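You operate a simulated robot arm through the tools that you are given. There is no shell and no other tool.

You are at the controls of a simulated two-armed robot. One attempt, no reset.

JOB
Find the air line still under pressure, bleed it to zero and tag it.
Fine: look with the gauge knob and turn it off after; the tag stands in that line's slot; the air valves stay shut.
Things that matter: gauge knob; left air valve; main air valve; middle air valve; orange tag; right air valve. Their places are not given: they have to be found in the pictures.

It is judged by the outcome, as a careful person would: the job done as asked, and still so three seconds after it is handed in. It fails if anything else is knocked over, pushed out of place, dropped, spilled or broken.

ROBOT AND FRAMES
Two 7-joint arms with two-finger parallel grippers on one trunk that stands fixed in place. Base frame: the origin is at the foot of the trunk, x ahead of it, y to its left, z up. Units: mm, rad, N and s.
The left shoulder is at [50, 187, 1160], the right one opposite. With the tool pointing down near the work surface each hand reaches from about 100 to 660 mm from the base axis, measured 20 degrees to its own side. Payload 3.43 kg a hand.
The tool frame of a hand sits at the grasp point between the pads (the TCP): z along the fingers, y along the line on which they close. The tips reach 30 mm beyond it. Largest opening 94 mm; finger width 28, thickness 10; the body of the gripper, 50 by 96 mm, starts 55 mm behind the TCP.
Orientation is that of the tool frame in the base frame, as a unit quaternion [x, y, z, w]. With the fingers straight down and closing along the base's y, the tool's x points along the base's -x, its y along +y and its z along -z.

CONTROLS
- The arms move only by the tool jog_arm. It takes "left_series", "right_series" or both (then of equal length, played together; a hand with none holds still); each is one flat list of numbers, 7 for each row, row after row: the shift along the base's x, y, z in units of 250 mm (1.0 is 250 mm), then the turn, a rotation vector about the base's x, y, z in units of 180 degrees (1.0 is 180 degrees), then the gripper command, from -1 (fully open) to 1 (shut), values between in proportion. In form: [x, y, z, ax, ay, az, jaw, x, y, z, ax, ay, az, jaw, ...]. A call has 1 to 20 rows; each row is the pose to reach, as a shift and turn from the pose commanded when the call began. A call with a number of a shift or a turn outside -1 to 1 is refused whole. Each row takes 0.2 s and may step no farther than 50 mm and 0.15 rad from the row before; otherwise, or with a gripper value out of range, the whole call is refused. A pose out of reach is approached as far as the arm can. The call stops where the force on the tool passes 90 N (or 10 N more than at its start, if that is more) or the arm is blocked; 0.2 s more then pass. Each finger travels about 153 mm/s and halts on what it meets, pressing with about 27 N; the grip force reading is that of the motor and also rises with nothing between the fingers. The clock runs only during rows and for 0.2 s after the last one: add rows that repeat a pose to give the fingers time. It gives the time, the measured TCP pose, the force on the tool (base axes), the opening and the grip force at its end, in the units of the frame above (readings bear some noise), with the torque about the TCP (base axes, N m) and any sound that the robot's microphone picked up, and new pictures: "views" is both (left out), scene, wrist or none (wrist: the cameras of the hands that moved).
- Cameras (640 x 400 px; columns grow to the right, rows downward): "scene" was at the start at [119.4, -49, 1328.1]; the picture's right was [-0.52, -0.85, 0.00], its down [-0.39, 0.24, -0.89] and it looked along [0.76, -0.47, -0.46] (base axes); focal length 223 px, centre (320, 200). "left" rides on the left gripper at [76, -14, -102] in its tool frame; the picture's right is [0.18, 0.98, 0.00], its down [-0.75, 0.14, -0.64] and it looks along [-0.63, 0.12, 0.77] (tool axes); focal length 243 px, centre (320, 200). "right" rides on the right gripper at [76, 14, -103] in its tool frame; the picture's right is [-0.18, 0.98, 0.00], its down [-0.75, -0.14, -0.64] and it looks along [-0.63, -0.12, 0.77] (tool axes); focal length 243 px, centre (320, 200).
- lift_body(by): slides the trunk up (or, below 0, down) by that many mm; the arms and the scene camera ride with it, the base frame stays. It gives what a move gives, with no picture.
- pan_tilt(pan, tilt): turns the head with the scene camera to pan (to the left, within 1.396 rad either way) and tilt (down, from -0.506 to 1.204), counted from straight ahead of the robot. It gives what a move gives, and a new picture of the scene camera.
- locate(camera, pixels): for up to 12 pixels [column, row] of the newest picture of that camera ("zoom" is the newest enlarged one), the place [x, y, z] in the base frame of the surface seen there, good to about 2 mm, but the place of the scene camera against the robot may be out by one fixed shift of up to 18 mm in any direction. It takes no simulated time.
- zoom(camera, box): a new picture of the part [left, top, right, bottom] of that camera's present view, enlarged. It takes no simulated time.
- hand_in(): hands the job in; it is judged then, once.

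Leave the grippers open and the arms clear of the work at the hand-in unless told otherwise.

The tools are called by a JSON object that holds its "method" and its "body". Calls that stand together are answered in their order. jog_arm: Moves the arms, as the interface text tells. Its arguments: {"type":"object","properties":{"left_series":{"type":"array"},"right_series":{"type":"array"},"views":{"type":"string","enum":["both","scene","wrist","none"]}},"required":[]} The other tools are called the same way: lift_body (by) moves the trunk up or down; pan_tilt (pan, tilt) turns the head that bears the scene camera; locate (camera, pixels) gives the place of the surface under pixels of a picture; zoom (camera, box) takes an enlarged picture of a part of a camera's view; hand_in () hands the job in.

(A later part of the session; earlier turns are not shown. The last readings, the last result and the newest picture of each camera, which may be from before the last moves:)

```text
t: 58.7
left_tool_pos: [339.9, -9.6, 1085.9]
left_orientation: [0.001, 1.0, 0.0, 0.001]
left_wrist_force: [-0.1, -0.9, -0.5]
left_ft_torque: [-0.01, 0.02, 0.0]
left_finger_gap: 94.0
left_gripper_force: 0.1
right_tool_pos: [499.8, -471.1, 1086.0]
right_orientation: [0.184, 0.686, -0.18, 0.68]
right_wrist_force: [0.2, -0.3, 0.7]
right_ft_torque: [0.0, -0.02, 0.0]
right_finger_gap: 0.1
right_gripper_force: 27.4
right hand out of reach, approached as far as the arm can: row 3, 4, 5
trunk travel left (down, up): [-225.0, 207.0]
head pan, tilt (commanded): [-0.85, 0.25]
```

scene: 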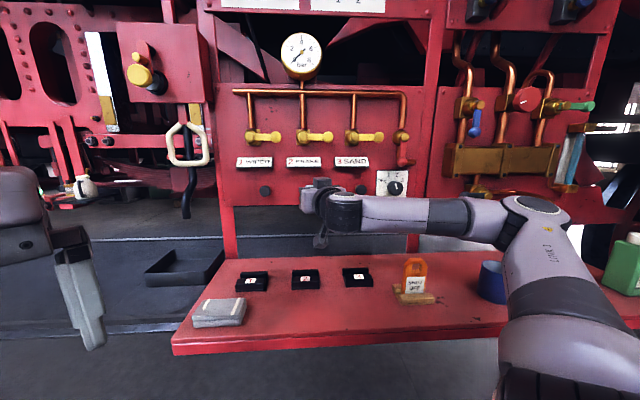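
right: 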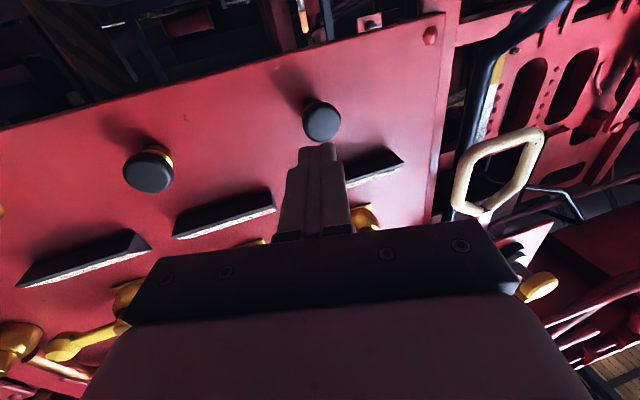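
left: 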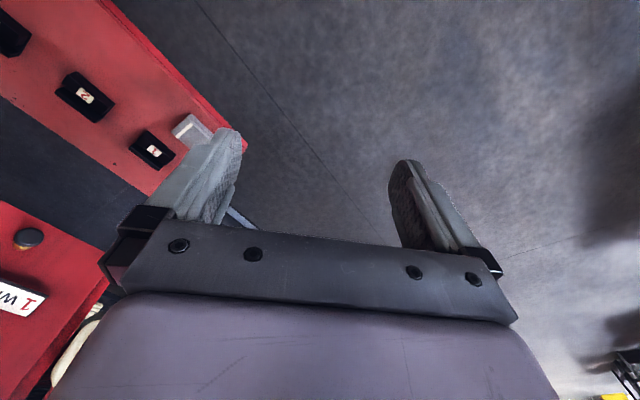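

Slight upward drift but moving fine. I continue towards [425,-549,1076].

{"method": "jog_arm", "body": {"right_series": [-0.06, -0.062, -0.0, 0, 0, 0, 1, -0.12, -0.124, -0.01, 0, 0, 0, 1, -0.18, -0.186, -0.02, 0, 0, 0, 1, -0.24, -0.248, -0.03, 0, 0, 0, 1, -0.3, -0.312, -0.04, 0, 0, 0, 1, -0.3, -0.312, -0.04, 0, 0, 0, 1, -0.3, -0.312, -0.04, 0, 0, 0, 1], "views": "both"}}

```text
t: 60.3
left_tool_pos: [341.5, -8.6, 1086.0]
left_orientation: [0.001, 1.0, 0.0, 0.001]
left_wrist_force: [-0.1, 0.3, 0.1]
left_ft_torque: [-0.01, 0.02, 0.0]
left_finger_gap: 94.2
left_gripper_force: 0.0
right_tool_pos: [422.4, -547.0, 1074.9]
right_orientation: [0.182, 0.683, -0.181, 0.684]
right_wrist_force: [0.8, 0.3, -0.2]
right_ft_torque: [0.02, -0.03, -0.01]
right_finger_gap: 0.3
right_gripper_force: 27.1
trunk travel left (down, up): [-225.0, 207.0]
head pan, tilt (commanded): [-0.85, 0.25]
```

scene: 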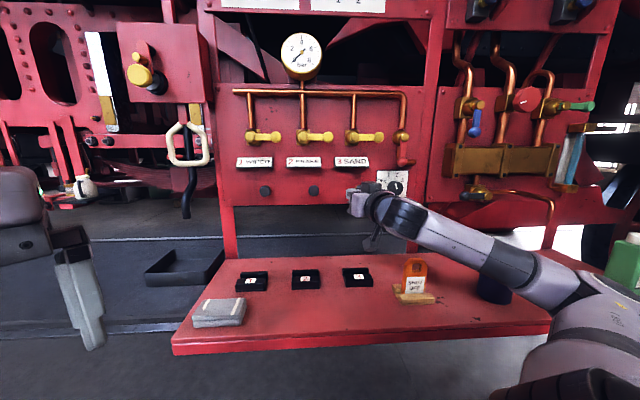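
right: 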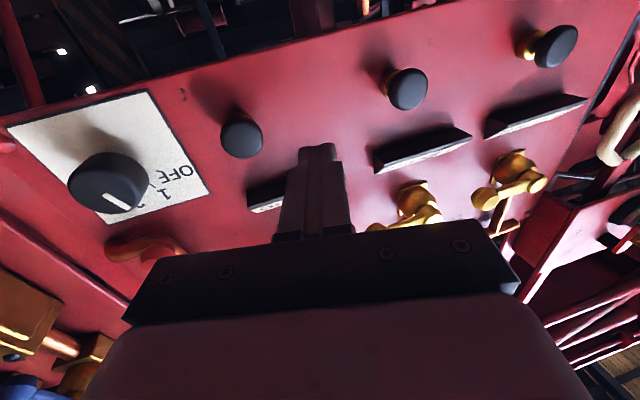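

Back at [422,-547,1075]. Quick check of forearm clearance over the cup, then I undo the yaw, roll to the gripping roll for position 1, open the fingers, and go in front of the knob.

{"method": "locate", "body": {"camera": "scene", "pixels": [[400, 215], [450, 240], [500, 262], [550, 285], [490, 290], [600, 310]]}}

{"method": "jog_arm", "body": {"right_series": [-0.0488, -0.051, 0.0005, 0.0221, -0.017, -0.01, -0.36, -0.0975, -0.102, 0.001, 0.0442, -0.0339, -0.02, -0.36, -0.1463, -0.153, 0.0015, 0.0663, -0.0509, -0.03, -0.36, -0.195, -0.204, 0.002, 0.0884, -0.0679, -0.04, -0.36, -0.2438, -0.255, 0.0025, 0.1105, -0.0848, -0.0499, -0.36, -0.2925, -0.306, 0.003, 0.1326, -0.1018, -0.0599, -0.36, -0.3413, -0.357, 0.0035, 0.1547, -0.1187, -0.0699, -0.36, -0.39, -0.408, 0.004, 0.1768, -0.1357, -0.0799, -0.36], "views": "both"}}

```text
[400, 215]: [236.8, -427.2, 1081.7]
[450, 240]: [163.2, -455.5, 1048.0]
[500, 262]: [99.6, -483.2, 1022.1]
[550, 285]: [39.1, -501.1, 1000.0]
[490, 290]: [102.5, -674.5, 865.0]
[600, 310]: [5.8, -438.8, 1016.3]
```

```text
t: 62.1
left_tool_pos: [340.8, -9.3, 1085.8]
left_orientation: [0.0, 1.0, 0.0, 0.001]
left_wrist_force: [-0.8, 0.3, 0.1]
left_ft_torque: [-0.03, 0.02, -0.01]
left_finger_gap: 93.8
left_gripper_force: 0.0
right_tool_pos: [326.3, -648.9, 1075.8]
right_orientation: [0.478, 0.52, -0.029, 0.707]
right_wrist_force: [0.4, 0.4, 0.3]
right_ft_torque: [-0.05, 0.03, -0.02]
right_finger_gap: 64.0
right_gripper_force: 0.0
trunk travel left (down, up): [-225.0, 207.0]
head pan, tilt (commanded): [-0.85, 0.25]
```

scene: 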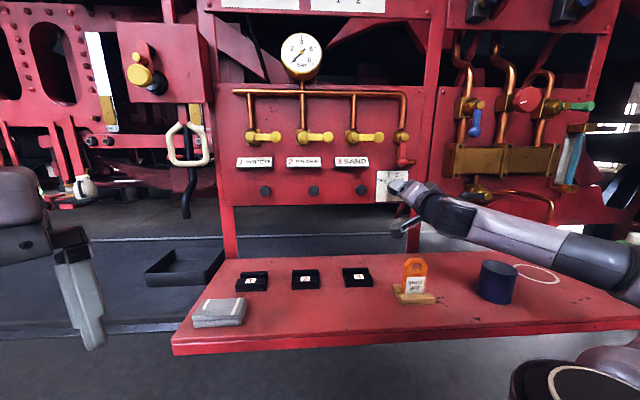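
right: 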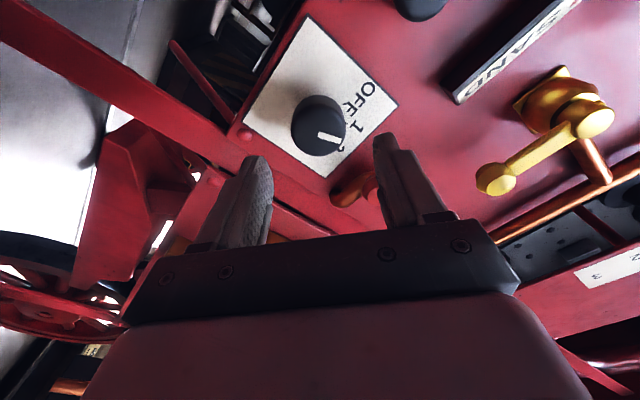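

In front of the knob again, pointer at 1. I move in 65 mm and close on the knob.

{"method": "jog_arm", "body": {"right_series": [0.0366, -0.0374, -0.001, 0, 0, 0, -0.36, 0.0732, -0.0748, -0.002, 0, 0, 0, -0.36, 0.1098, -0.1122, -0.003, 0, 0, 0, -0.36, 0.1464, -0.1496, -0.004, 0, 0, 0, -0.36, 0.183, -0.187, -0.005, 0, 0, 0, -0.36, 0.183, -0.187, -0.005, 0, 0, 0, -0.36, 0.183, -0.187, -0.005, 0, 0, 0, 0.3, 0.183, -0.187, -0.005, 0, 0, 0, 1, 0.183, -0.187, -0.005, 0, 0, 0, 1], "views": "wrist"}}

```text
t: 64.1
left_tool_pos: [340.4, -8.6, 1085.7]
left_orientation: [0.001, 1.0, 0.0, 0.001]
left_wrist_force: [-0.1, -0.3, -0.2]
left_ft_torque: [-0.03, 0.01, 0.0]
left_finger_gap: 94.1
left_gripper_force: 0.1
right_tool_pos: [371.7, -697.0, 1073.9]
right_orientation: [0.479, 0.52, -0.03, 0.707]
right_wrist_force: [-4.0, -0.6, -3.8]
right_ft_torque: [0.05, 0.06, -0.27]
right_finger_gap: 41.5
right_gripper_force: 44.7
trunk travel left (down, up): [-225.0, 207.0]
head pan, tilt (commanded): [-0.85, 0.25]
```

right: 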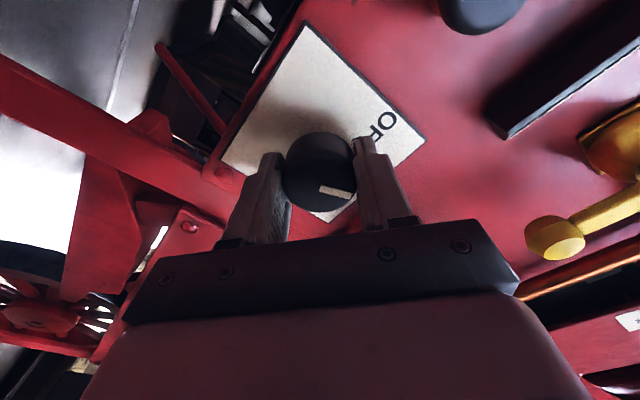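

The knob is gripped with little side force. I turn it 40° counter-clockwise back to OFF.

{"method": "jog_arm", "body": {"right_series": [0, 0, 0, -0.0314, 0.0314, 0, 1, 0, 0, 0, -0.0629, 0.0629, 0, 1, 0, 0, 0, -0.0943, 0.0943, 0, 1, 0, 0, 0, -0.1257, 0.1257, 0, 1, 0, 0, 0, -0.1571, 0.1571, 0, 1, 0, 0, 0, -0.1571, 0.1571, 0, 1, 0, 0, 0, -0.1571, 0.1571, 0, 1], "views": "wrist"}}

```text
t: 65.7
left_tool_pos: [339.9, -9.3, 1085.8]
left_orientation: [0.0, 1.0, -0.001, 0.002]
left_wrist_force: [0.0, 0.7, 0.5]
left_ft_torque: [0.01, 0.05, 0.01]
left_finger_gap: 93.9
left_gripper_force: 0.1
right_tool_pos: [372.8, -696.9, 1074.7]
right_orientation: [0.27, 0.654, -0.268, 0.654]
right_wrist_force: [-2.5, -4.3, -1.7]
right_ft_torque: [0.27, 0.23, -0.06]
right_finger_gap: 41.2
right_gripper_force: 44.8
trunk travel left (down, up): [-225.0, 207.0]
head pan, tilt (commanded): [-0.85, 0.25]
```

right: 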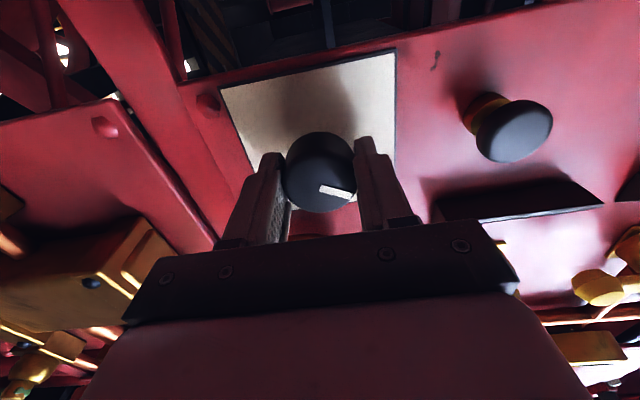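

I release the knob and back straight out to see whether the pointer stands on OFF.

{"method": "jog_arm", "body": {"right_series": [0, 0, 0, 0, 0, 0, -0.36, 0, 0, 0, 0, 0, 0, -0.36, -0.04, 0.04, 0, 0, 0, 0, -0.36, -0.08, 0.08, 0, 0, 0, 0, -0.36, -0.12, 0.12, 0, 0, 0, 0, -0.36, -0.16, 0.16, 0, 0, 0, 0, -0.36, -0.2, 0.2, 0, 0, 0, 0, -0.36], "views": "both"}}

{"method": "zoom", "body": {"camera": "right", "box": [230, 40, 410, 200]}}

```text
t: 67.3
left_tool_pos: [339.9, -8.6, 1085.0]
left_orientation: [0.001, 1.0, 0.0, 0.001]
left_wrist_force: [0.5, 0.1, 0.1]
left_ft_torque: [0.0, 0.01, 0.02]
left_finger_gap: 93.9
left_gripper_force: 0.0
right_tool_pos: [322.4, -644.2, 1075.4]
right_orientation: [0.271, 0.653, -0.268, 0.654]
right_wrist_force: [-0.2, 0.6, -0.7]
right_ft_torque: [-0.01, 0.02, 0.01]
right_finger_gap: 64.2
right_gripper_force: 0.0
trunk travel left (down, up): [-225.0, 207.0]
head pan, tilt (commanded): [-0.85, 0.25]
```

scene: 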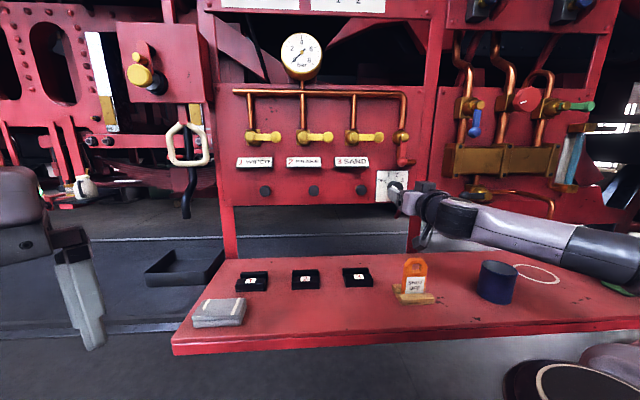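
right: 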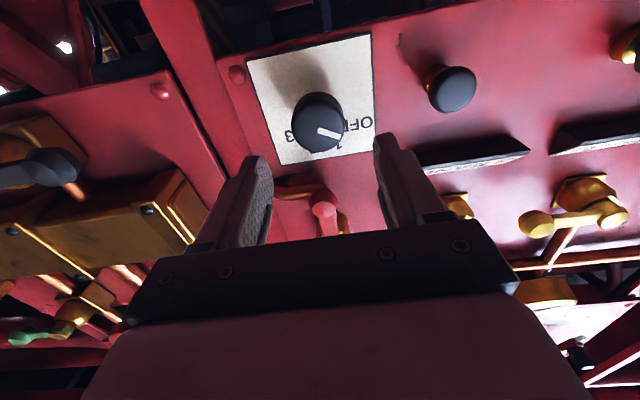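

```text
2.50 times, centred on (320, 120) of right
```

zoom: 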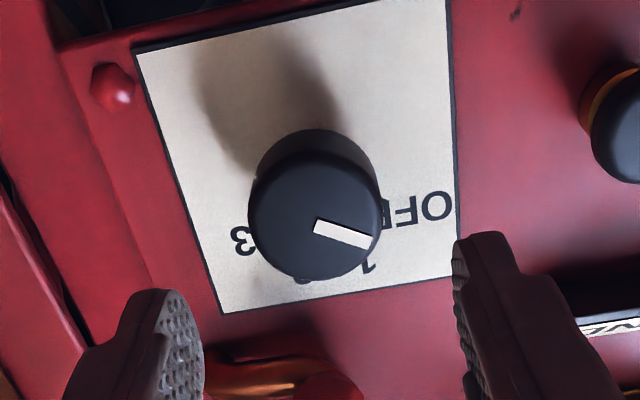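

The pointer looks on OFF. I check its angle more closely against OFF.

{"method": "zoom", "body": {"camera": "right", "box": [285, 85, 380, 160]}}

{"method": "zoom", "body": {"camera": "scene", "box": [360, 150, 430, 210]}}

```text
5.33 times, centred on (332, 122) of right
```

zoom: 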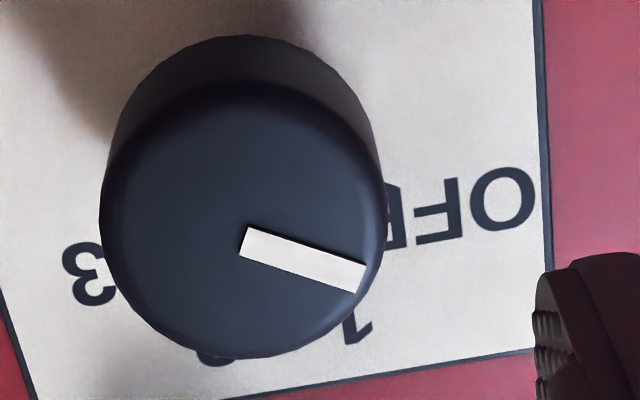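

```text
6.67 times, centred on (395, 180) of scene
```

zoom: 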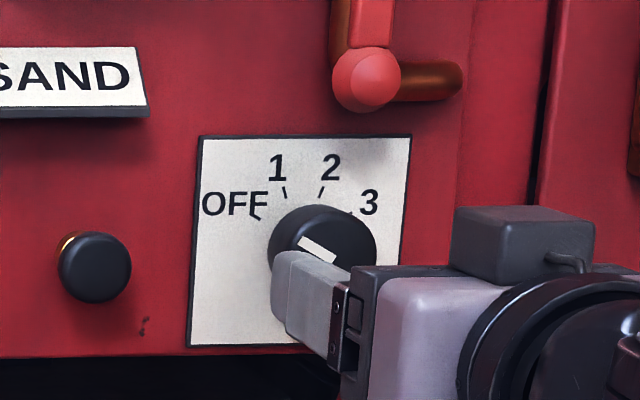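

I compute the true pointer angle from its two ends and the knob's face in this zoom.

{"method": "zoom", "body": {"camera": "right", "box": [285, 85, 380, 160]}}

{"method": "locate", "body": {"camera": "zoom", "pixels": [[250, 243], [302, 260], [352, 276], [120, 220], [375, 220], [245, 95], [245, 345], [150, 180], [330, 180]]}}

```text
5.33 times, centred on (332, 122) of right
```

zoom: 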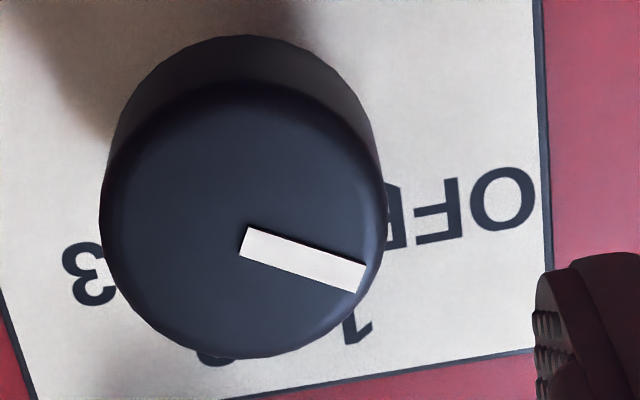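

```text
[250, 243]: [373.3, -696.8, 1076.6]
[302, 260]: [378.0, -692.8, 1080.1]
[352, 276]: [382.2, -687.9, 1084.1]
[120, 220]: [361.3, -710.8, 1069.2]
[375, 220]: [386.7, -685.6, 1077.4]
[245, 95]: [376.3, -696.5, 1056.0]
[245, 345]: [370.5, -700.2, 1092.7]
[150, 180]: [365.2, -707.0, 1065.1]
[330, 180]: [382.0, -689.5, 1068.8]
```

Pointer angle works out at −59°, i.e. exactly OFF. Line 1 is bled and the knob is off. Now the tag: I zoom on the tag stand and the slots.

{"method": "zoom", "body": {"camera": "scene", "box": [380, 245, 450, 310]}}

{"method": "zoom", "body": {"camera": "scene", "box": [225, 255, 385, 300]}}

```text
6.15 times, centred on (415, 278) of scene
```

zoom: 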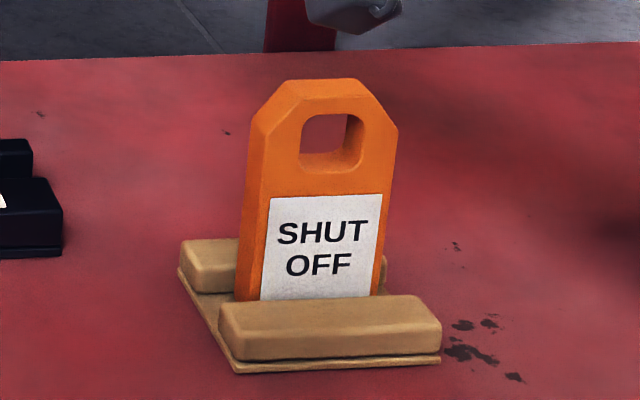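

```text
4.00 times, centred on (305, 278) of scene
```

zoom: 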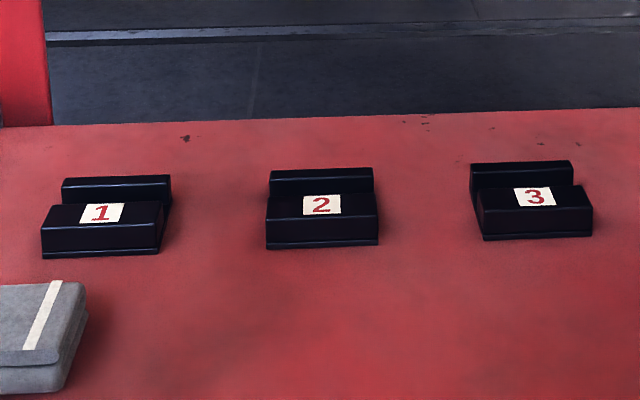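

The tag is a plate standing between two wooden rails; the black slots are built likewise. I measure the tag face, stand and slot 1 geometry from the scene zooms.

{"method": "locate", "body": {"camera": "zoom", "pixels": [[50, 225], [155, 222], [50, 240], [150, 238], [70, 187], [160, 183], [103, 212], [108, 196], [85, 198], [48, 253], [155, 250], [110, 180]]}}

{"method": "zoom", "body": {"camera": "scene", "box": [380, 245, 450, 310]}}

{"method": "locate", "body": {"camera": "zoom", "pixels": [[272, 205], [376, 200], [264, 290], [370, 285], [300, 90], [345, 85], [390, 130], [262, 130], [330, 180], [230, 330], [430, 325], [330, 305]]}}

```text
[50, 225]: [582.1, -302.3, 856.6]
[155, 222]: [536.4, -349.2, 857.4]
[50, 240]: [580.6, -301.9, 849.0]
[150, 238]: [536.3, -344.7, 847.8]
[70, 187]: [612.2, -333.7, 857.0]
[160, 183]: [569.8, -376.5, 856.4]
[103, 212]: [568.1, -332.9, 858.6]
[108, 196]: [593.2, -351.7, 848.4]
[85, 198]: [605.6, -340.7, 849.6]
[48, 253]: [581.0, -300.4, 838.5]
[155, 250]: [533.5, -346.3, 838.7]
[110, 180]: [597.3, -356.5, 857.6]
```

```text
6.15 times, centred on (415, 278) of scene
```

zoom: 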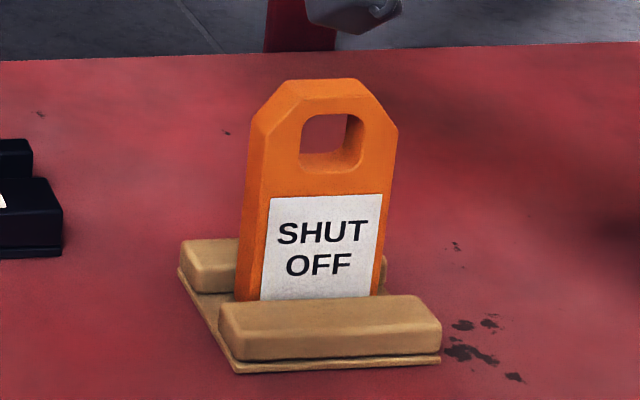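

```text
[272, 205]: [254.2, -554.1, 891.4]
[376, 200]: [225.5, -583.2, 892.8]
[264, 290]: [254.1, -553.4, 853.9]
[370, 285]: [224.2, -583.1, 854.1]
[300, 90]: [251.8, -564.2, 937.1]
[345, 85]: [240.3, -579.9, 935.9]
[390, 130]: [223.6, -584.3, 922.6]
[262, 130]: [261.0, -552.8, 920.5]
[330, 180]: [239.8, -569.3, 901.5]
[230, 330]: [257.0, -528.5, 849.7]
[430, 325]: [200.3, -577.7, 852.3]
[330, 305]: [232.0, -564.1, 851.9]
```

Tag and slot 1 both lie exactly along the panel direction (45°). Tag: about 50 mm wide, top at z≈937, stand rails to z≈852; slot 1 rails to z≈857. I'll grip the tag by its two side edges with the hand pitched down, leaning 20° forward. First I pitch down and move back so the hand is above the tag.

{"method": "jog_arm", "body": {"right_series": [-0.0269, 0.0269, 0, 0.0275, 0.0275, 0, -0.6, -0.0538, 0.0538, 0, 0.055, 0.055, 0, -0.6, -0.0807, 0.0807, 0, 0.0825, 0.0825, 0, -0.6, -0.1076, 0.1076, 0, 0.11, 0.11, 0, -0.6, -0.1345, 0.1345, 0, 0.1375, 0.1375, 0, -0.6, -0.1614, 0.1614, 0, 0.165, 0.165, 0, -0.6, -0.1883, 0.1883, 0, 0.1925, 0.1925, 0, -0.6, -0.2152, 0.2152, 0, 0.22, 0.22, 0, -0.6, -0.2421, 0.2421, 0, 0.2475, 0.2475, 0, -0.6, -0.269, 0.269, 0, 0.275, 0.275, 0, -0.6], "views": "both"}}

```text
t: 69.5
left_tool_pos: [340.3, -9.0, 1085.7]
left_orientation: [0.001, 1.0, 0.0, 0.001]
left_wrist_force: [0.0, -0.4, -0.2]
left_ft_torque: [0.0, -0.04, -0.02]
left_finger_gap: 93.9
left_gripper_force: 0.2
right_tool_pos: [255.2, -578.8, 1075.6]
right_orientation: [0.377, 0.91, -0.064, 0.159]
right_wrist_force: [-0.1, 0.1, -0.1]
right_ft_torque: [0.02, -0.01, 0.01]
right_finger_gap: 75.2
right_gripper_force: 0.1
trunk travel left (down, up): [-225.0, 207.0]
head pan, tilt (commanded): [-0.85, 0.25]
```

scene: 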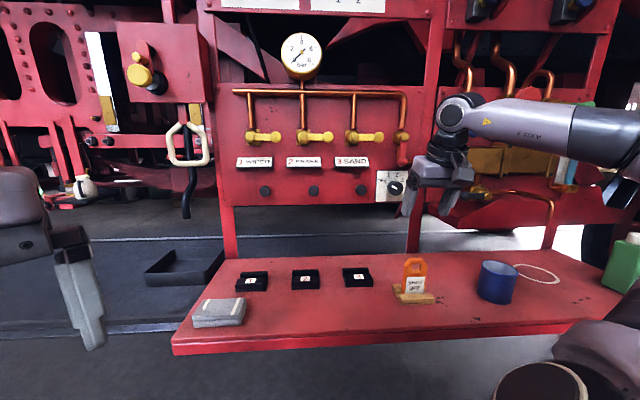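
right: 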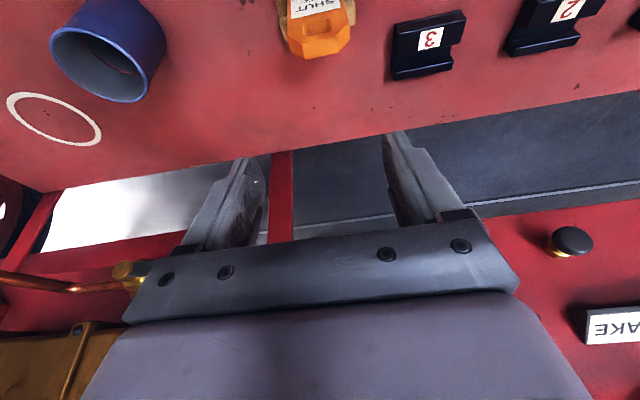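

The hand is pitched down above the tag, all in reach. The tag shows at the top of the wrist picture (around (318,30)); I measure it there.

{"method": "zoom", "body": {"camera": "right", "box": [250, 0, 400, 90]}}

{"method": "locate", "body": {"camera": "zoom", "pixels": [[320, 200], [290, 150], [350, 150], [270, 240], [370, 240], [320, 260], [320, 120], [240, 100], [400, 100]]}}

```text
4.27 times, centred on (325, 45) of right
```

zoom: 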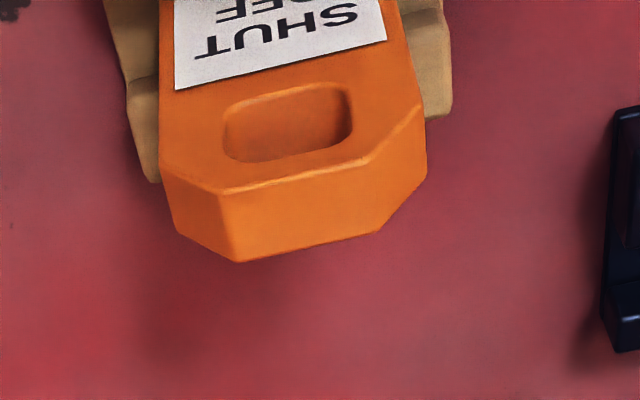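

```text
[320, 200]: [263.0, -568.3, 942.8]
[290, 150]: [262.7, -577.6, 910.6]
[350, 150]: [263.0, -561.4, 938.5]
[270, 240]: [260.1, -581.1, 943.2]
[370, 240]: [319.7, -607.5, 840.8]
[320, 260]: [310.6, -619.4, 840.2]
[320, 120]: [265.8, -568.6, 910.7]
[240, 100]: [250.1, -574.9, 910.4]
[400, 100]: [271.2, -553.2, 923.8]
```

{"method": "locate", "body": {"camera": "zoom", "pixels": [[245, 255], [370, 230], [165, 150], [418, 108], [168, 60], [400, 30], [422, 170], [178, 225], [230, 195], [362, 168]]}}

```text
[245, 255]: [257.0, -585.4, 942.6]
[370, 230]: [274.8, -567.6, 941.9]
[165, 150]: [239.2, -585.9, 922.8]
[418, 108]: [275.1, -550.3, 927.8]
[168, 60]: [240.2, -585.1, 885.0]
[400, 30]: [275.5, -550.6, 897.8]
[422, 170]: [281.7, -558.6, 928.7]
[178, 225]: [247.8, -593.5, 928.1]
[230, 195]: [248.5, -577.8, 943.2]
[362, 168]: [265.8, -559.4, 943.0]
```

Wrist measurements: tag spans u 194.5–245 (centre [≈ 261,-573]), 51 mm wide, 12.5 mm thick, top z 943. I shift over its centre and descend to z≈985 (fingertips just above the tag's top), open 75 mm.

{"method": "jog_arm", "body": {"right_series": [0.0148, 0.036, -0.04, 0, 0, 0, -0.6, 0.0148, 0.036, -0.1, 0, 0, 0, -0.6, 0.0148, 0.036, -0.18, 0, 0, 0, -0.6, 0.0148, 0.036, -0.26, 0, 0, 0, -0.6, 0.0148, 0.036, -0.33, 0, 0, 0, -0.6, 0.0148, 0.036, -0.362, 0, 0, 0, -0.6], "views": "both"}}

{"method": "zoom", "body": {"camera": "right", "box": [210, 0, 430, 140]}}

{"method": "zoom", "body": {"camera": "scene", "box": [360, 190, 520, 310]}}

```text
t: 70.9
left_tool_pos: [341.0, -8.1, 1085.1]
left_orientation: [0.0, 1.0, 0.0, 0.0]
left_wrist_force: [-0.1, 0.1, 0.6]
left_ft_torque: [0.0, -0.02, 0.01]
left_finger_gap: 93.9
left_gripper_force: 0.0
right_tool_pos: [259.8, -571.3, 983.4]
right_orientation: [0.378, 0.909, -0.064, 0.162]
right_wrist_force: [0.3, -0.2, 0.1]
right_ft_torque: [0.0, 0.0, -0.02]
right_finger_gap: 75.3
right_gripper_force: 0.1
trunk travel left (down, up): [-225.0, 207.0]
head pan, tilt (commanded): [-0.85, 0.25]
```

scene: 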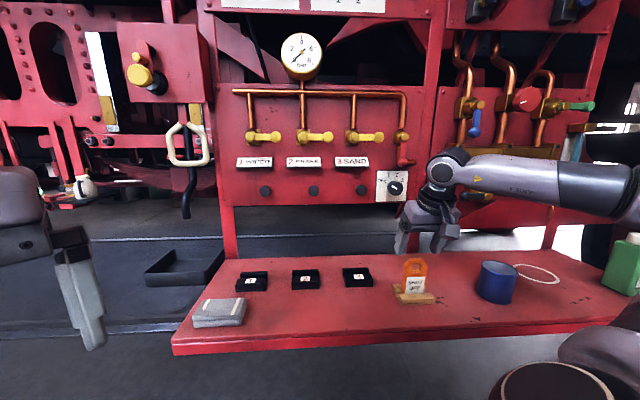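
right: 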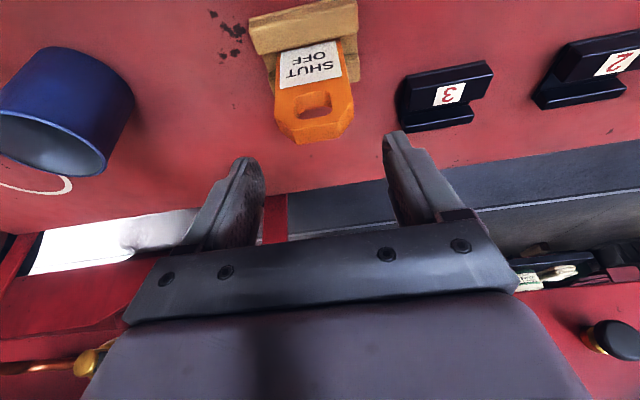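

```text
2.86 times, centred on (320, 70) of right
```

zoom: 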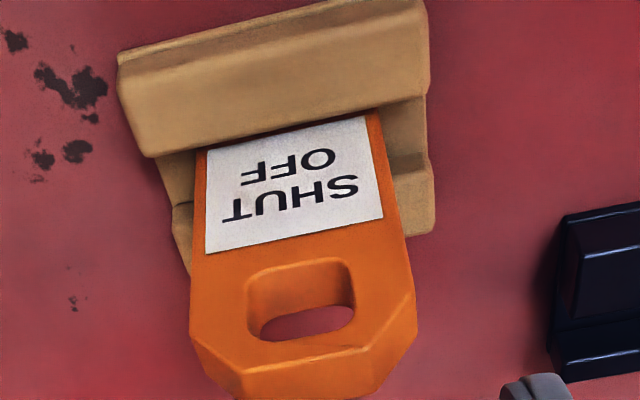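

```text
3.33 times, centred on (440, 250) of scene
```

zoom: 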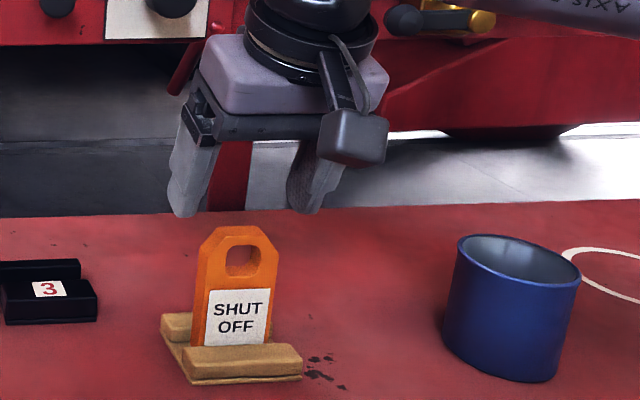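

The tag lies nicely between the finger tracks (column 316 vs. axis 320). I re-measure its edges and the groove from this closer view.

{"method": "zoom", "body": {"camera": "right", "box": [210, 0, 430, 140]}}

{"method": "locate", "body": {"camera": "zoom", "pixels": [[196, 290], [410, 290], [200, 200], [395, 200], [240, 390], [370, 380], [410, 330], [200, 345], [250, 110], [270, 60], [405, 140], [410, 215]]}}

```text
2.86 times, centred on (320, 70) of right
```

zoom: 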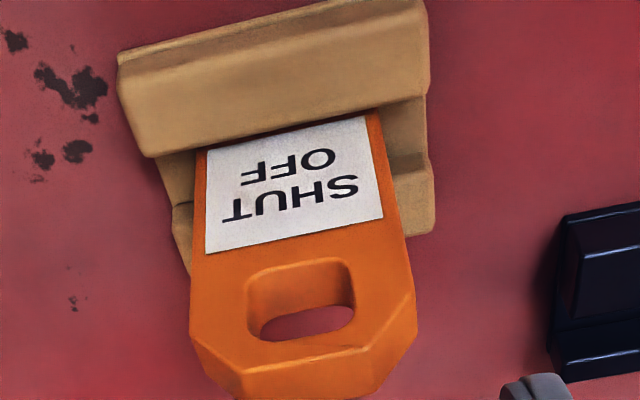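

```text
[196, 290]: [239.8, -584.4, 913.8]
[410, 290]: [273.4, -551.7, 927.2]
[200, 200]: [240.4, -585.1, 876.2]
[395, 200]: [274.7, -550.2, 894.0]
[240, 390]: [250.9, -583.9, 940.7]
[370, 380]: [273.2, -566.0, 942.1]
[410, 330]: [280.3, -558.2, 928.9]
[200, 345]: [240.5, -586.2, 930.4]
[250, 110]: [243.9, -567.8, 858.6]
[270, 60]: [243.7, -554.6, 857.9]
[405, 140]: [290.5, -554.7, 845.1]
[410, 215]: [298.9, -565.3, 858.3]
```

Tag centre u=219.7, front face n=−583, rails top z 858, groove floor z 845. I descend to z≈908 (tips about 17 mm above the rails), fingers either side of the tag.

{"method": "jog_arm", "body": {"right_series": [-0.003, 0.0065, -0.06, 0, 0, 0, -0.6, -0.003, 0.0065, -0.12, 0, 0, 0, -0.6, -0.003, 0.0065, -0.18, 0, 0, 0, -0.6, -0.003, 0.0065, -0.24, 0, 0, 0, -0.6, -0.003, 0.0065, -0.302, 0, 0, 0, -0.6], "views": "both"}}

{"method": "zoom", "body": {"camera": "scene", "box": [360, 210, 500, 310]}}

```text
t: 72.1
left_tool_pos: [341.7, -8.6, 1085.3]
left_orientation: [0.002, 1.0, 0.0, 0.0]
left_wrist_force: [0.3, 0.2, -0.4]
left_ft_torque: [-0.02, 0.01, 0.01]
left_finger_gap: 93.9
left_gripper_force: 0.1
right_tool_pos: [257.8, -569.0, 908.7]
right_orientation: [0.378, 0.909, -0.065, 0.161]
right_wrist_force: [0.5, 0.4, 0.2]
right_ft_torque: [-0.01, -0.05, 0.01]
right_finger_gap: 75.5
right_gripper_force: 0.1
trunk travel left (down, up): [-225.0, 207.0]
head pan, tilt (commanded): [-0.85, 0.25]
```

scene: 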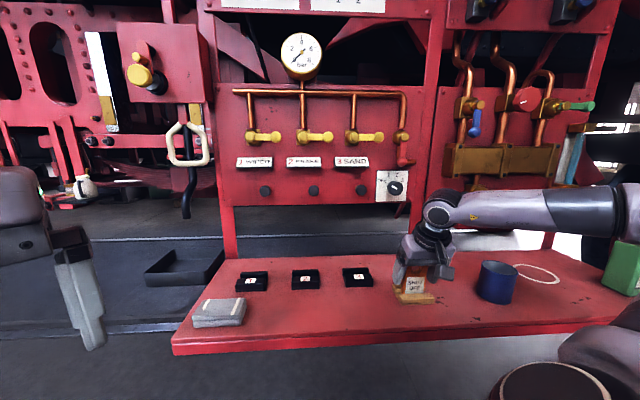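
right: 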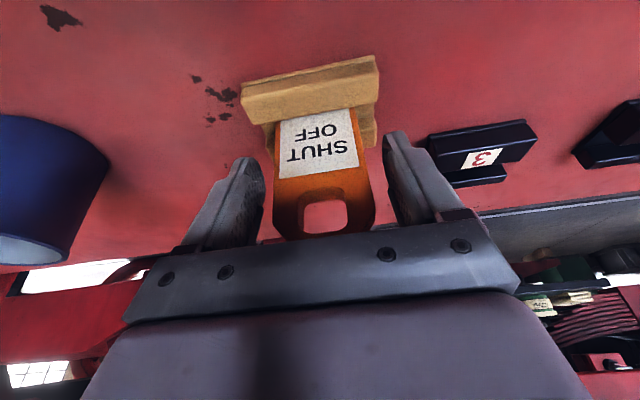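

```text
4.00 times, centred on (430, 260) of scene
```

zoom: 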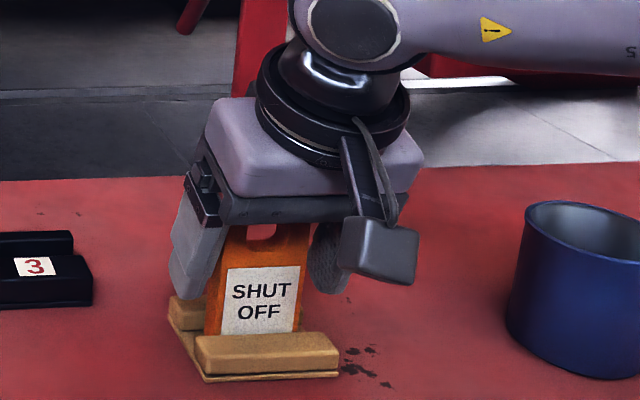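

Fingers straddle the tag on both sides with room. I close on its edges.

{"method": "jog_arm", "body": {"right_series": [0, 0, 0, 0, 0, 0, -0.2, 0, 0, 0, 0, 0, 0, 0.1, 0, 0, 0, 0, 0, 0, 1, 0, 0, 0, 0, 0, 0, 1], "views": "wrist"}}

```text
t: 73.1
left_tool_pos: [340.9, -8.3, 1084.4]
left_orientation: [0.001, 1.0, 0.0, 0.001]
left_wrist_force: [-0.3, -0.3, 0.2]
left_ft_torque: [0.01, -0.03, 0.02]
left_finger_gap: 94.2
left_gripper_force: 0.1
right_tool_pos: [258.5, -569.4, 907.3]
right_orientation: [0.378, 0.909, -0.065, 0.162]
right_wrist_force: [-1.0, -0.5, 0.1]
right_ft_torque: [0.04, 0.02, 0.04]
right_finger_gap: 54.9
right_gripper_force: 26.8
trunk travel left (down, up): [-225.0, 207.0]
head pan, tilt (commanded): [-0.85, 0.25]
```

right: 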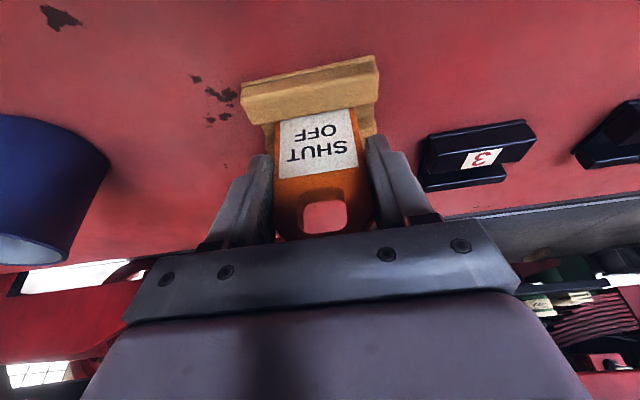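

Gripped (gap 55 mm, 27 N). I lift straight up, slowly at first, by 110 mm.

{"method": "jog_arm", "body": {"right_series": [0, 0, 0.02, 0, 0, 0, 1, 0, 0, 0.05, 0, 0, 0, 1, 0, 0, 0.09, 0, 0, 0, 1, 0, 0, 0.15, 0, 0, 0, 1, 0, 0, 0.22, 0, 0, 0, 1, 0, 0, 0.29, 0, 0, 0, 1, 0, 0, 0.36, 0, 0, 0, 1, 0, 0, 0.44, 0, 0, 0, 1], "views": "both"}}

{"method": "zoom", "body": {"camera": "scene", "box": [340, 170, 500, 310]}}

```text
t: 74.9
left_tool_pos: [341.4, -9.4, 1085.4]
left_orientation: [0.002, 1.0, 0.0, 0.0]
left_wrist_force: [0.5, 0.1, -0.3]
left_ft_torque: [0.0, 0.06, -0.02]
left_finger_gap: 93.7
left_gripper_force: 0.1
right_tool_pos: [260.5, -568.5, 1018.8]
right_orientation: [0.377, 0.91, -0.064, 0.161]
right_wrist_force: [-0.3, -0.1, -0.3]
right_ft_torque: [0.04, 0.02, -0.05]
right_finger_gap: 54.8
right_gripper_force: 27.0
trunk travel left (down, up): [-225.0, 207.0]
head pan, tilt (commanded): [-0.85, 0.25]
```

scene: 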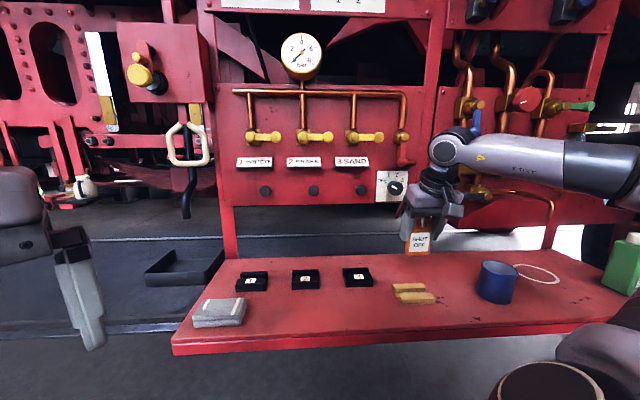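
right: 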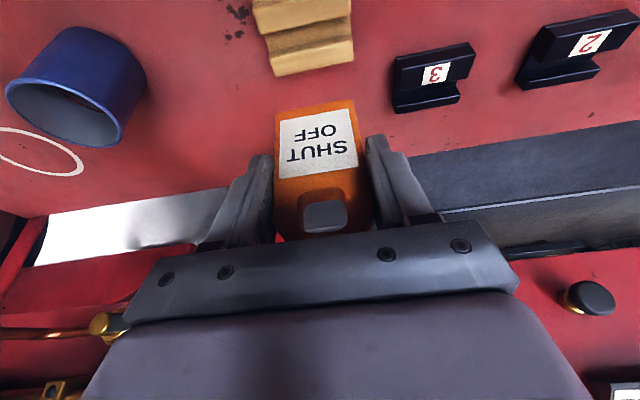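

```text
2.86 times, centred on (420, 240) of scene
```

zoom: 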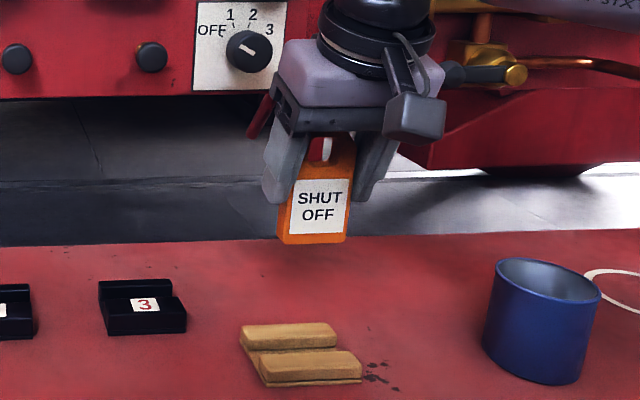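

The tag is out cleanly and hangs straight; the stand stayed put, the knob still shows OFF. Tag bottom is about 62 mm below the TCP. I carry it left, high over the slots – first half of the way.

{"method": "jog_arm", "body": {"right_series": [0.0664, 0.0446, 0, 0, 0, 0, 1, 0.1328, 0.0892, 0, 0, 0, 0, 1, 0.1992, 0.1338, 0, 0, 0, 0, 1, 0.2656, 0.1784, 0, 0, 0, 0, 1, 0.332, 0.223, 0, 0, 0, 0, 1, 0.3984, 0.2676, 0, 0, 0, 0, 1, 0.4648, 0.3122, 0, 0, 0, 0, 1, 0.5312, 0.3568, 0, 0, 0, 0, 1, 0.5976, 0.4014, 0, 0, 0, 0, 1, 0.664, 0.446, 0, 0, 0, 0, 1], "views": "both"}}

```text
t: 77.1
left_tool_pos: [341.7, -7.9, 1085.8]
left_orientation: [0.001, 1.0, 0.0, 0.001]
left_wrist_force: [-0.6, 0.5, 0.0]
left_ft_torque: [-0.01, 0.0, 0.0]
left_finger_gap: 94.0
left_gripper_force: 0.0
right_tool_pos: [423.4, -458.4, 1020.0]
right_orientation: [0.378, 0.909, -0.065, 0.161]
right_wrist_force: [0.4, 0.6, -0.5]
right_ft_torque: [0.0, 0.02, 0.01]
right_finger_gap: 55.1
right_gripper_force: 26.8
trunk travel left (down, up): [-225.0, 207.0]
head pan, tilt (commanded): [-0.85, 0.25]
```

scene: 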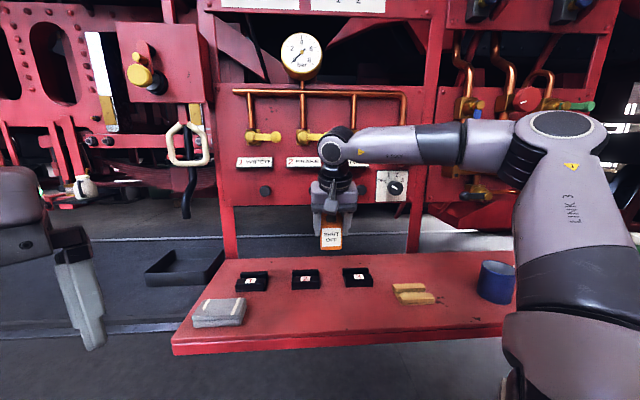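
right: 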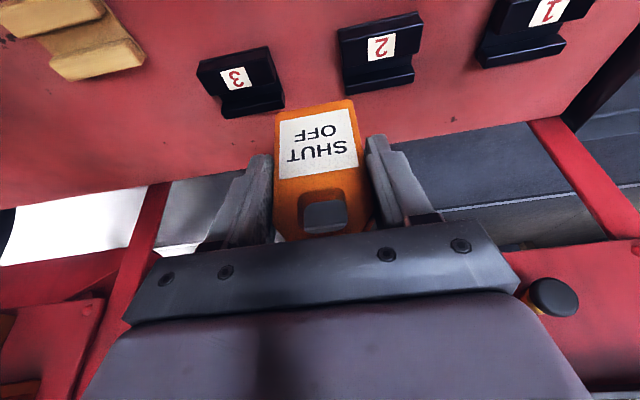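

Smooth so far at [423,-458,1020]. Second half of the way, to above slot 1.

{"method": "jog_arm", "body": {"right_series": [0.0632, 0.048, 0, 0, 0, 0, 1, 0.1264, 0.096, 0, 0, 0, 0, 1, 0.1896, 0.144, 0, 0, 0, 0, 1, 0.2528, 0.192, 0, 0, 0, 0, 1, 0.316, 0.24, 0, 0, 0, 0, 1, 0.3792, 0.288, 0, 0, 0, 0, 1, 0.4424, 0.336, 0, 0, 0, 0, 1, 0.5056, 0.384, 0, 0, 0, 0, 1, 0.5688, 0.432, 0, 0, 0, 0, 1, 0.632, 0.48, 0, 0, 0, 0, 1], "views": "both"}}

```text
t: 79.3
left_tool_pos: [340.1, -9.7, 1086.2]
left_orientation: [0.001, 1.0, 0.001, 0.001]
left_wrist_force: [1.1, -0.7, -0.2]
left_ft_torque: [0.0, 0.0, 0.0]
left_finger_gap: 94.2
left_gripper_force: 0.0
right_tool_pos: [581.9, -337.7, 1016.0]
right_orientation: [0.379, 0.909, -0.065, 0.159]
right_wrist_force: [-0.5, 0.8, -0.8]
right_ft_torque: [0.01, 0.0, -0.02]
right_finger_gap: 51.1
right_gripper_force: 27.0
trunk travel left (down, up): [-225.0, 207.0]
head pan, tilt (commanded): [-0.85, 0.25]
```

scene: 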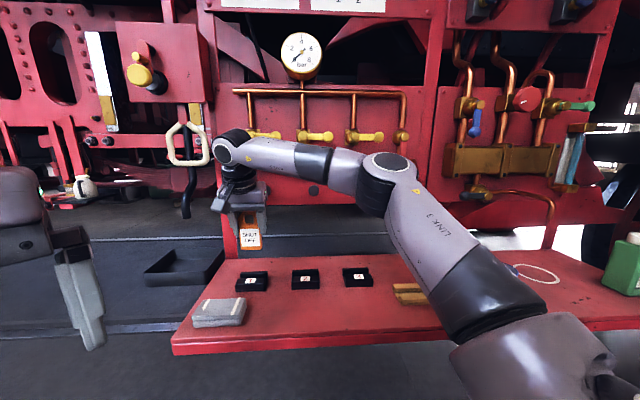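
right: 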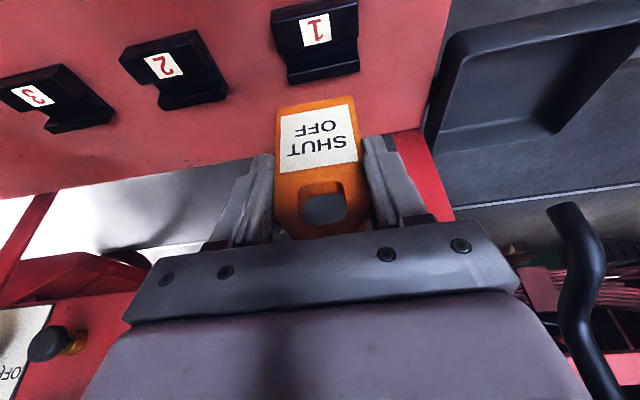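

The finger gap went from 55 to 51 mm, so the tag has shifted a little in the grip. I look closely at how it sits.

{"method": "zoom", "body": {"camera": "right", "box": [220, 70, 420, 250]}}

{"method": "locate", "body": {"camera": "zoom", "pixels": [[212, 130], [408, 105], [210, 200], [430, 180], [300, 95], [300, 70], [220, 95], [400, 75], [260, 300], [400, 290], [225, 350], [425, 320]]}}

{"method": "zoom", "body": {"camera": "scene", "box": [190, 160, 320, 270]}}

```text
2.22 times, centred on (320, 160) of right
```

zoom: 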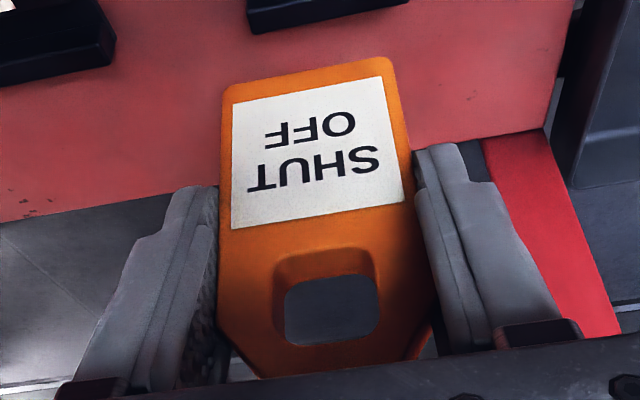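

```text
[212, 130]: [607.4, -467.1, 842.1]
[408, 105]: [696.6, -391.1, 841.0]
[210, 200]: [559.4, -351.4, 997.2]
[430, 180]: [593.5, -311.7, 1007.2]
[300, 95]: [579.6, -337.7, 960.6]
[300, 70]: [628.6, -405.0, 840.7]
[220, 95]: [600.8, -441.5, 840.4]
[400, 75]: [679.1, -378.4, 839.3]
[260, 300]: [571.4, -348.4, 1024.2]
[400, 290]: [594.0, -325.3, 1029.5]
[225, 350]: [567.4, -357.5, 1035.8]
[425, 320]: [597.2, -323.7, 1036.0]
```

```text
3.64 times, centred on (255, 215) of scene
```

zoom: 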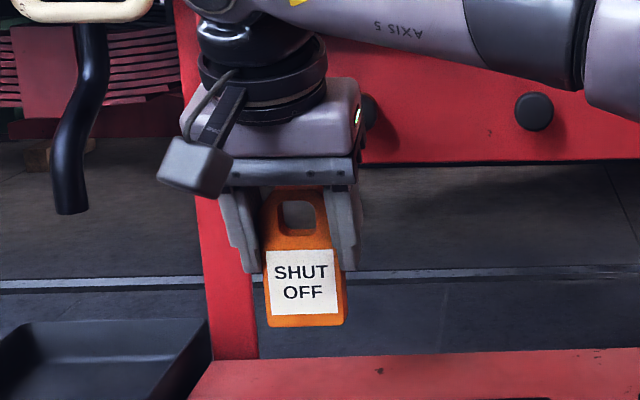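

{"method": "locate", "body": {"camera": "zoom", "pixels": [[270, 275], [300, 240], [380, 215]]}}

{"method": "zoom", "body": {"camera": "right", "box": [260, 80, 380, 250]}}

{"method": "locate", "body": {"camera": "zoom", "pixels": [[218, 95], [382, 65], [225, 220], [402, 192], [208, 85], [390, 45], [200, 250], [425, 230], [300, 75], [300, 62], [210, 150], [400, 120]]}}

```text
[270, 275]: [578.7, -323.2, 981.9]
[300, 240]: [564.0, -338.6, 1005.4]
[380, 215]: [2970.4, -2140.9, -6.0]
```

```text
2.35 times, centred on (320, 165) of right
```

zoom: 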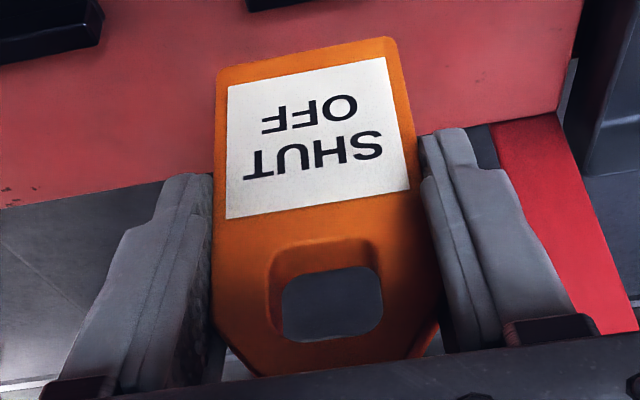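

```text
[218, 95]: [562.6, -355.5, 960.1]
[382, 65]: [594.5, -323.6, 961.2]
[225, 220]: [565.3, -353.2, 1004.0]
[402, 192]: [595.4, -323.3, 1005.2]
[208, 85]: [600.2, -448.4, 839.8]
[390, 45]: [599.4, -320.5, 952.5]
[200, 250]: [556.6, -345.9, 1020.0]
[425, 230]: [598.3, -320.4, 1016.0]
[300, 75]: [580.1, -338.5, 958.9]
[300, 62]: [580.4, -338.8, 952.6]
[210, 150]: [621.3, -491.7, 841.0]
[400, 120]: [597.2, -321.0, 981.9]
```

{"method": "locate", "body": {"camera": "zoom", "pixels": [[228, 87], [386, 57], [226, 218], [410, 188], [217, 80], [212, 200], [392, 42], [425, 180], [219, 68], [385, 39], [305, 52], [258, 370]]}}

```text
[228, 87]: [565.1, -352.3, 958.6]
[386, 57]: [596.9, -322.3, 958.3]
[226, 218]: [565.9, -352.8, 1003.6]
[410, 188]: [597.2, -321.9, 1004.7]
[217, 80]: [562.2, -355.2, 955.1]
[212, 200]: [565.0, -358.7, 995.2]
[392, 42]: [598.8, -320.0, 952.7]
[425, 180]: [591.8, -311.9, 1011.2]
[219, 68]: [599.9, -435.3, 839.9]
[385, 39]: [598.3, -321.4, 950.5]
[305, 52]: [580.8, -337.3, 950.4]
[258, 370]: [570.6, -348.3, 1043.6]
```

Good news: measured label corners show the tag upright and square (yaw, tilt both under 1°); it only settled about 3 mm down in the grip. Tag: centre u −172.5, front face n −649.3, bottom z 950 at TCP z 1016. Now I measure slot 1 at the top of the wrist picture (around (315,40)).

{"method": "zoom", "body": {"camera": "right", "box": [255, 0, 375, 90]}}

{"method": "locate", "body": {"camera": "zoom", "pixels": [[150, 170], [400, 130], [330, 100], [180, 230], [420, 195], [200, 290], [430, 250], [300, 200], [300, 270], [320, 230], [130, 60], [470, 60]]}}

```text
4.44 times, centred on (315, 45) of right
```

zoom: 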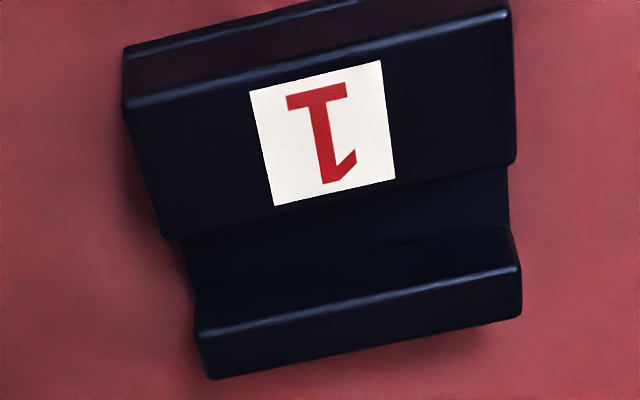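

```text
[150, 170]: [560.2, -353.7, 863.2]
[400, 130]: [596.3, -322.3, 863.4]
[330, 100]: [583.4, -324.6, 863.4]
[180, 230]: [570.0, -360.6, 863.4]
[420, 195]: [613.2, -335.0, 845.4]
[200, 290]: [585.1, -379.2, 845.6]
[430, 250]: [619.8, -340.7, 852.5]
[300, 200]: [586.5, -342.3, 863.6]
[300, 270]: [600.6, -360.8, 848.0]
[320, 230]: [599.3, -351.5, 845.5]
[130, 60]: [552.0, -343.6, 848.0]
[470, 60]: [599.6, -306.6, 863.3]
```

{"method": "locate", "body": {"camera": "zoom", "pixels": [[300, 205], [200, 228], [450, 172], [300, 245], [400, 222], [300, 285], [300, 305], [300, 315], [300, 330], [400, 305], [215, 345], [505, 275]]}}

{"method": "locate", "body": {"camera": "zoom", "pixels": [[155, 200], [510, 130], [205, 365], [515, 300], [165, 225], [508, 155], [300, 225], [300, 235], [300, 255], [300, 350]]}}

```text
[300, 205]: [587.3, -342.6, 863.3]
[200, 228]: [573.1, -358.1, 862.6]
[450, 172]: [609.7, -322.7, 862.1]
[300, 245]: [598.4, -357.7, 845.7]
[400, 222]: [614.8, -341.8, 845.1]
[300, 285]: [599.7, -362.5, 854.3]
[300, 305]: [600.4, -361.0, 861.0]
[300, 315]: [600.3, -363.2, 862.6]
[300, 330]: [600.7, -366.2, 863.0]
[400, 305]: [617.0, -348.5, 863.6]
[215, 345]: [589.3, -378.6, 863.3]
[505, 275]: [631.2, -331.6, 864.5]
```

```text
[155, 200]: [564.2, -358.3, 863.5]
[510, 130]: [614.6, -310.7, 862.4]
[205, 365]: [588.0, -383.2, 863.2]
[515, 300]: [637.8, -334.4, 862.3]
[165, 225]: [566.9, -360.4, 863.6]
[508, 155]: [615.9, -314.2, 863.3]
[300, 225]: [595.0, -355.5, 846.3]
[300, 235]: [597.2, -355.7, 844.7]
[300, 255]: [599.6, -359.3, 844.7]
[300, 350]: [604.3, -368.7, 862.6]
```

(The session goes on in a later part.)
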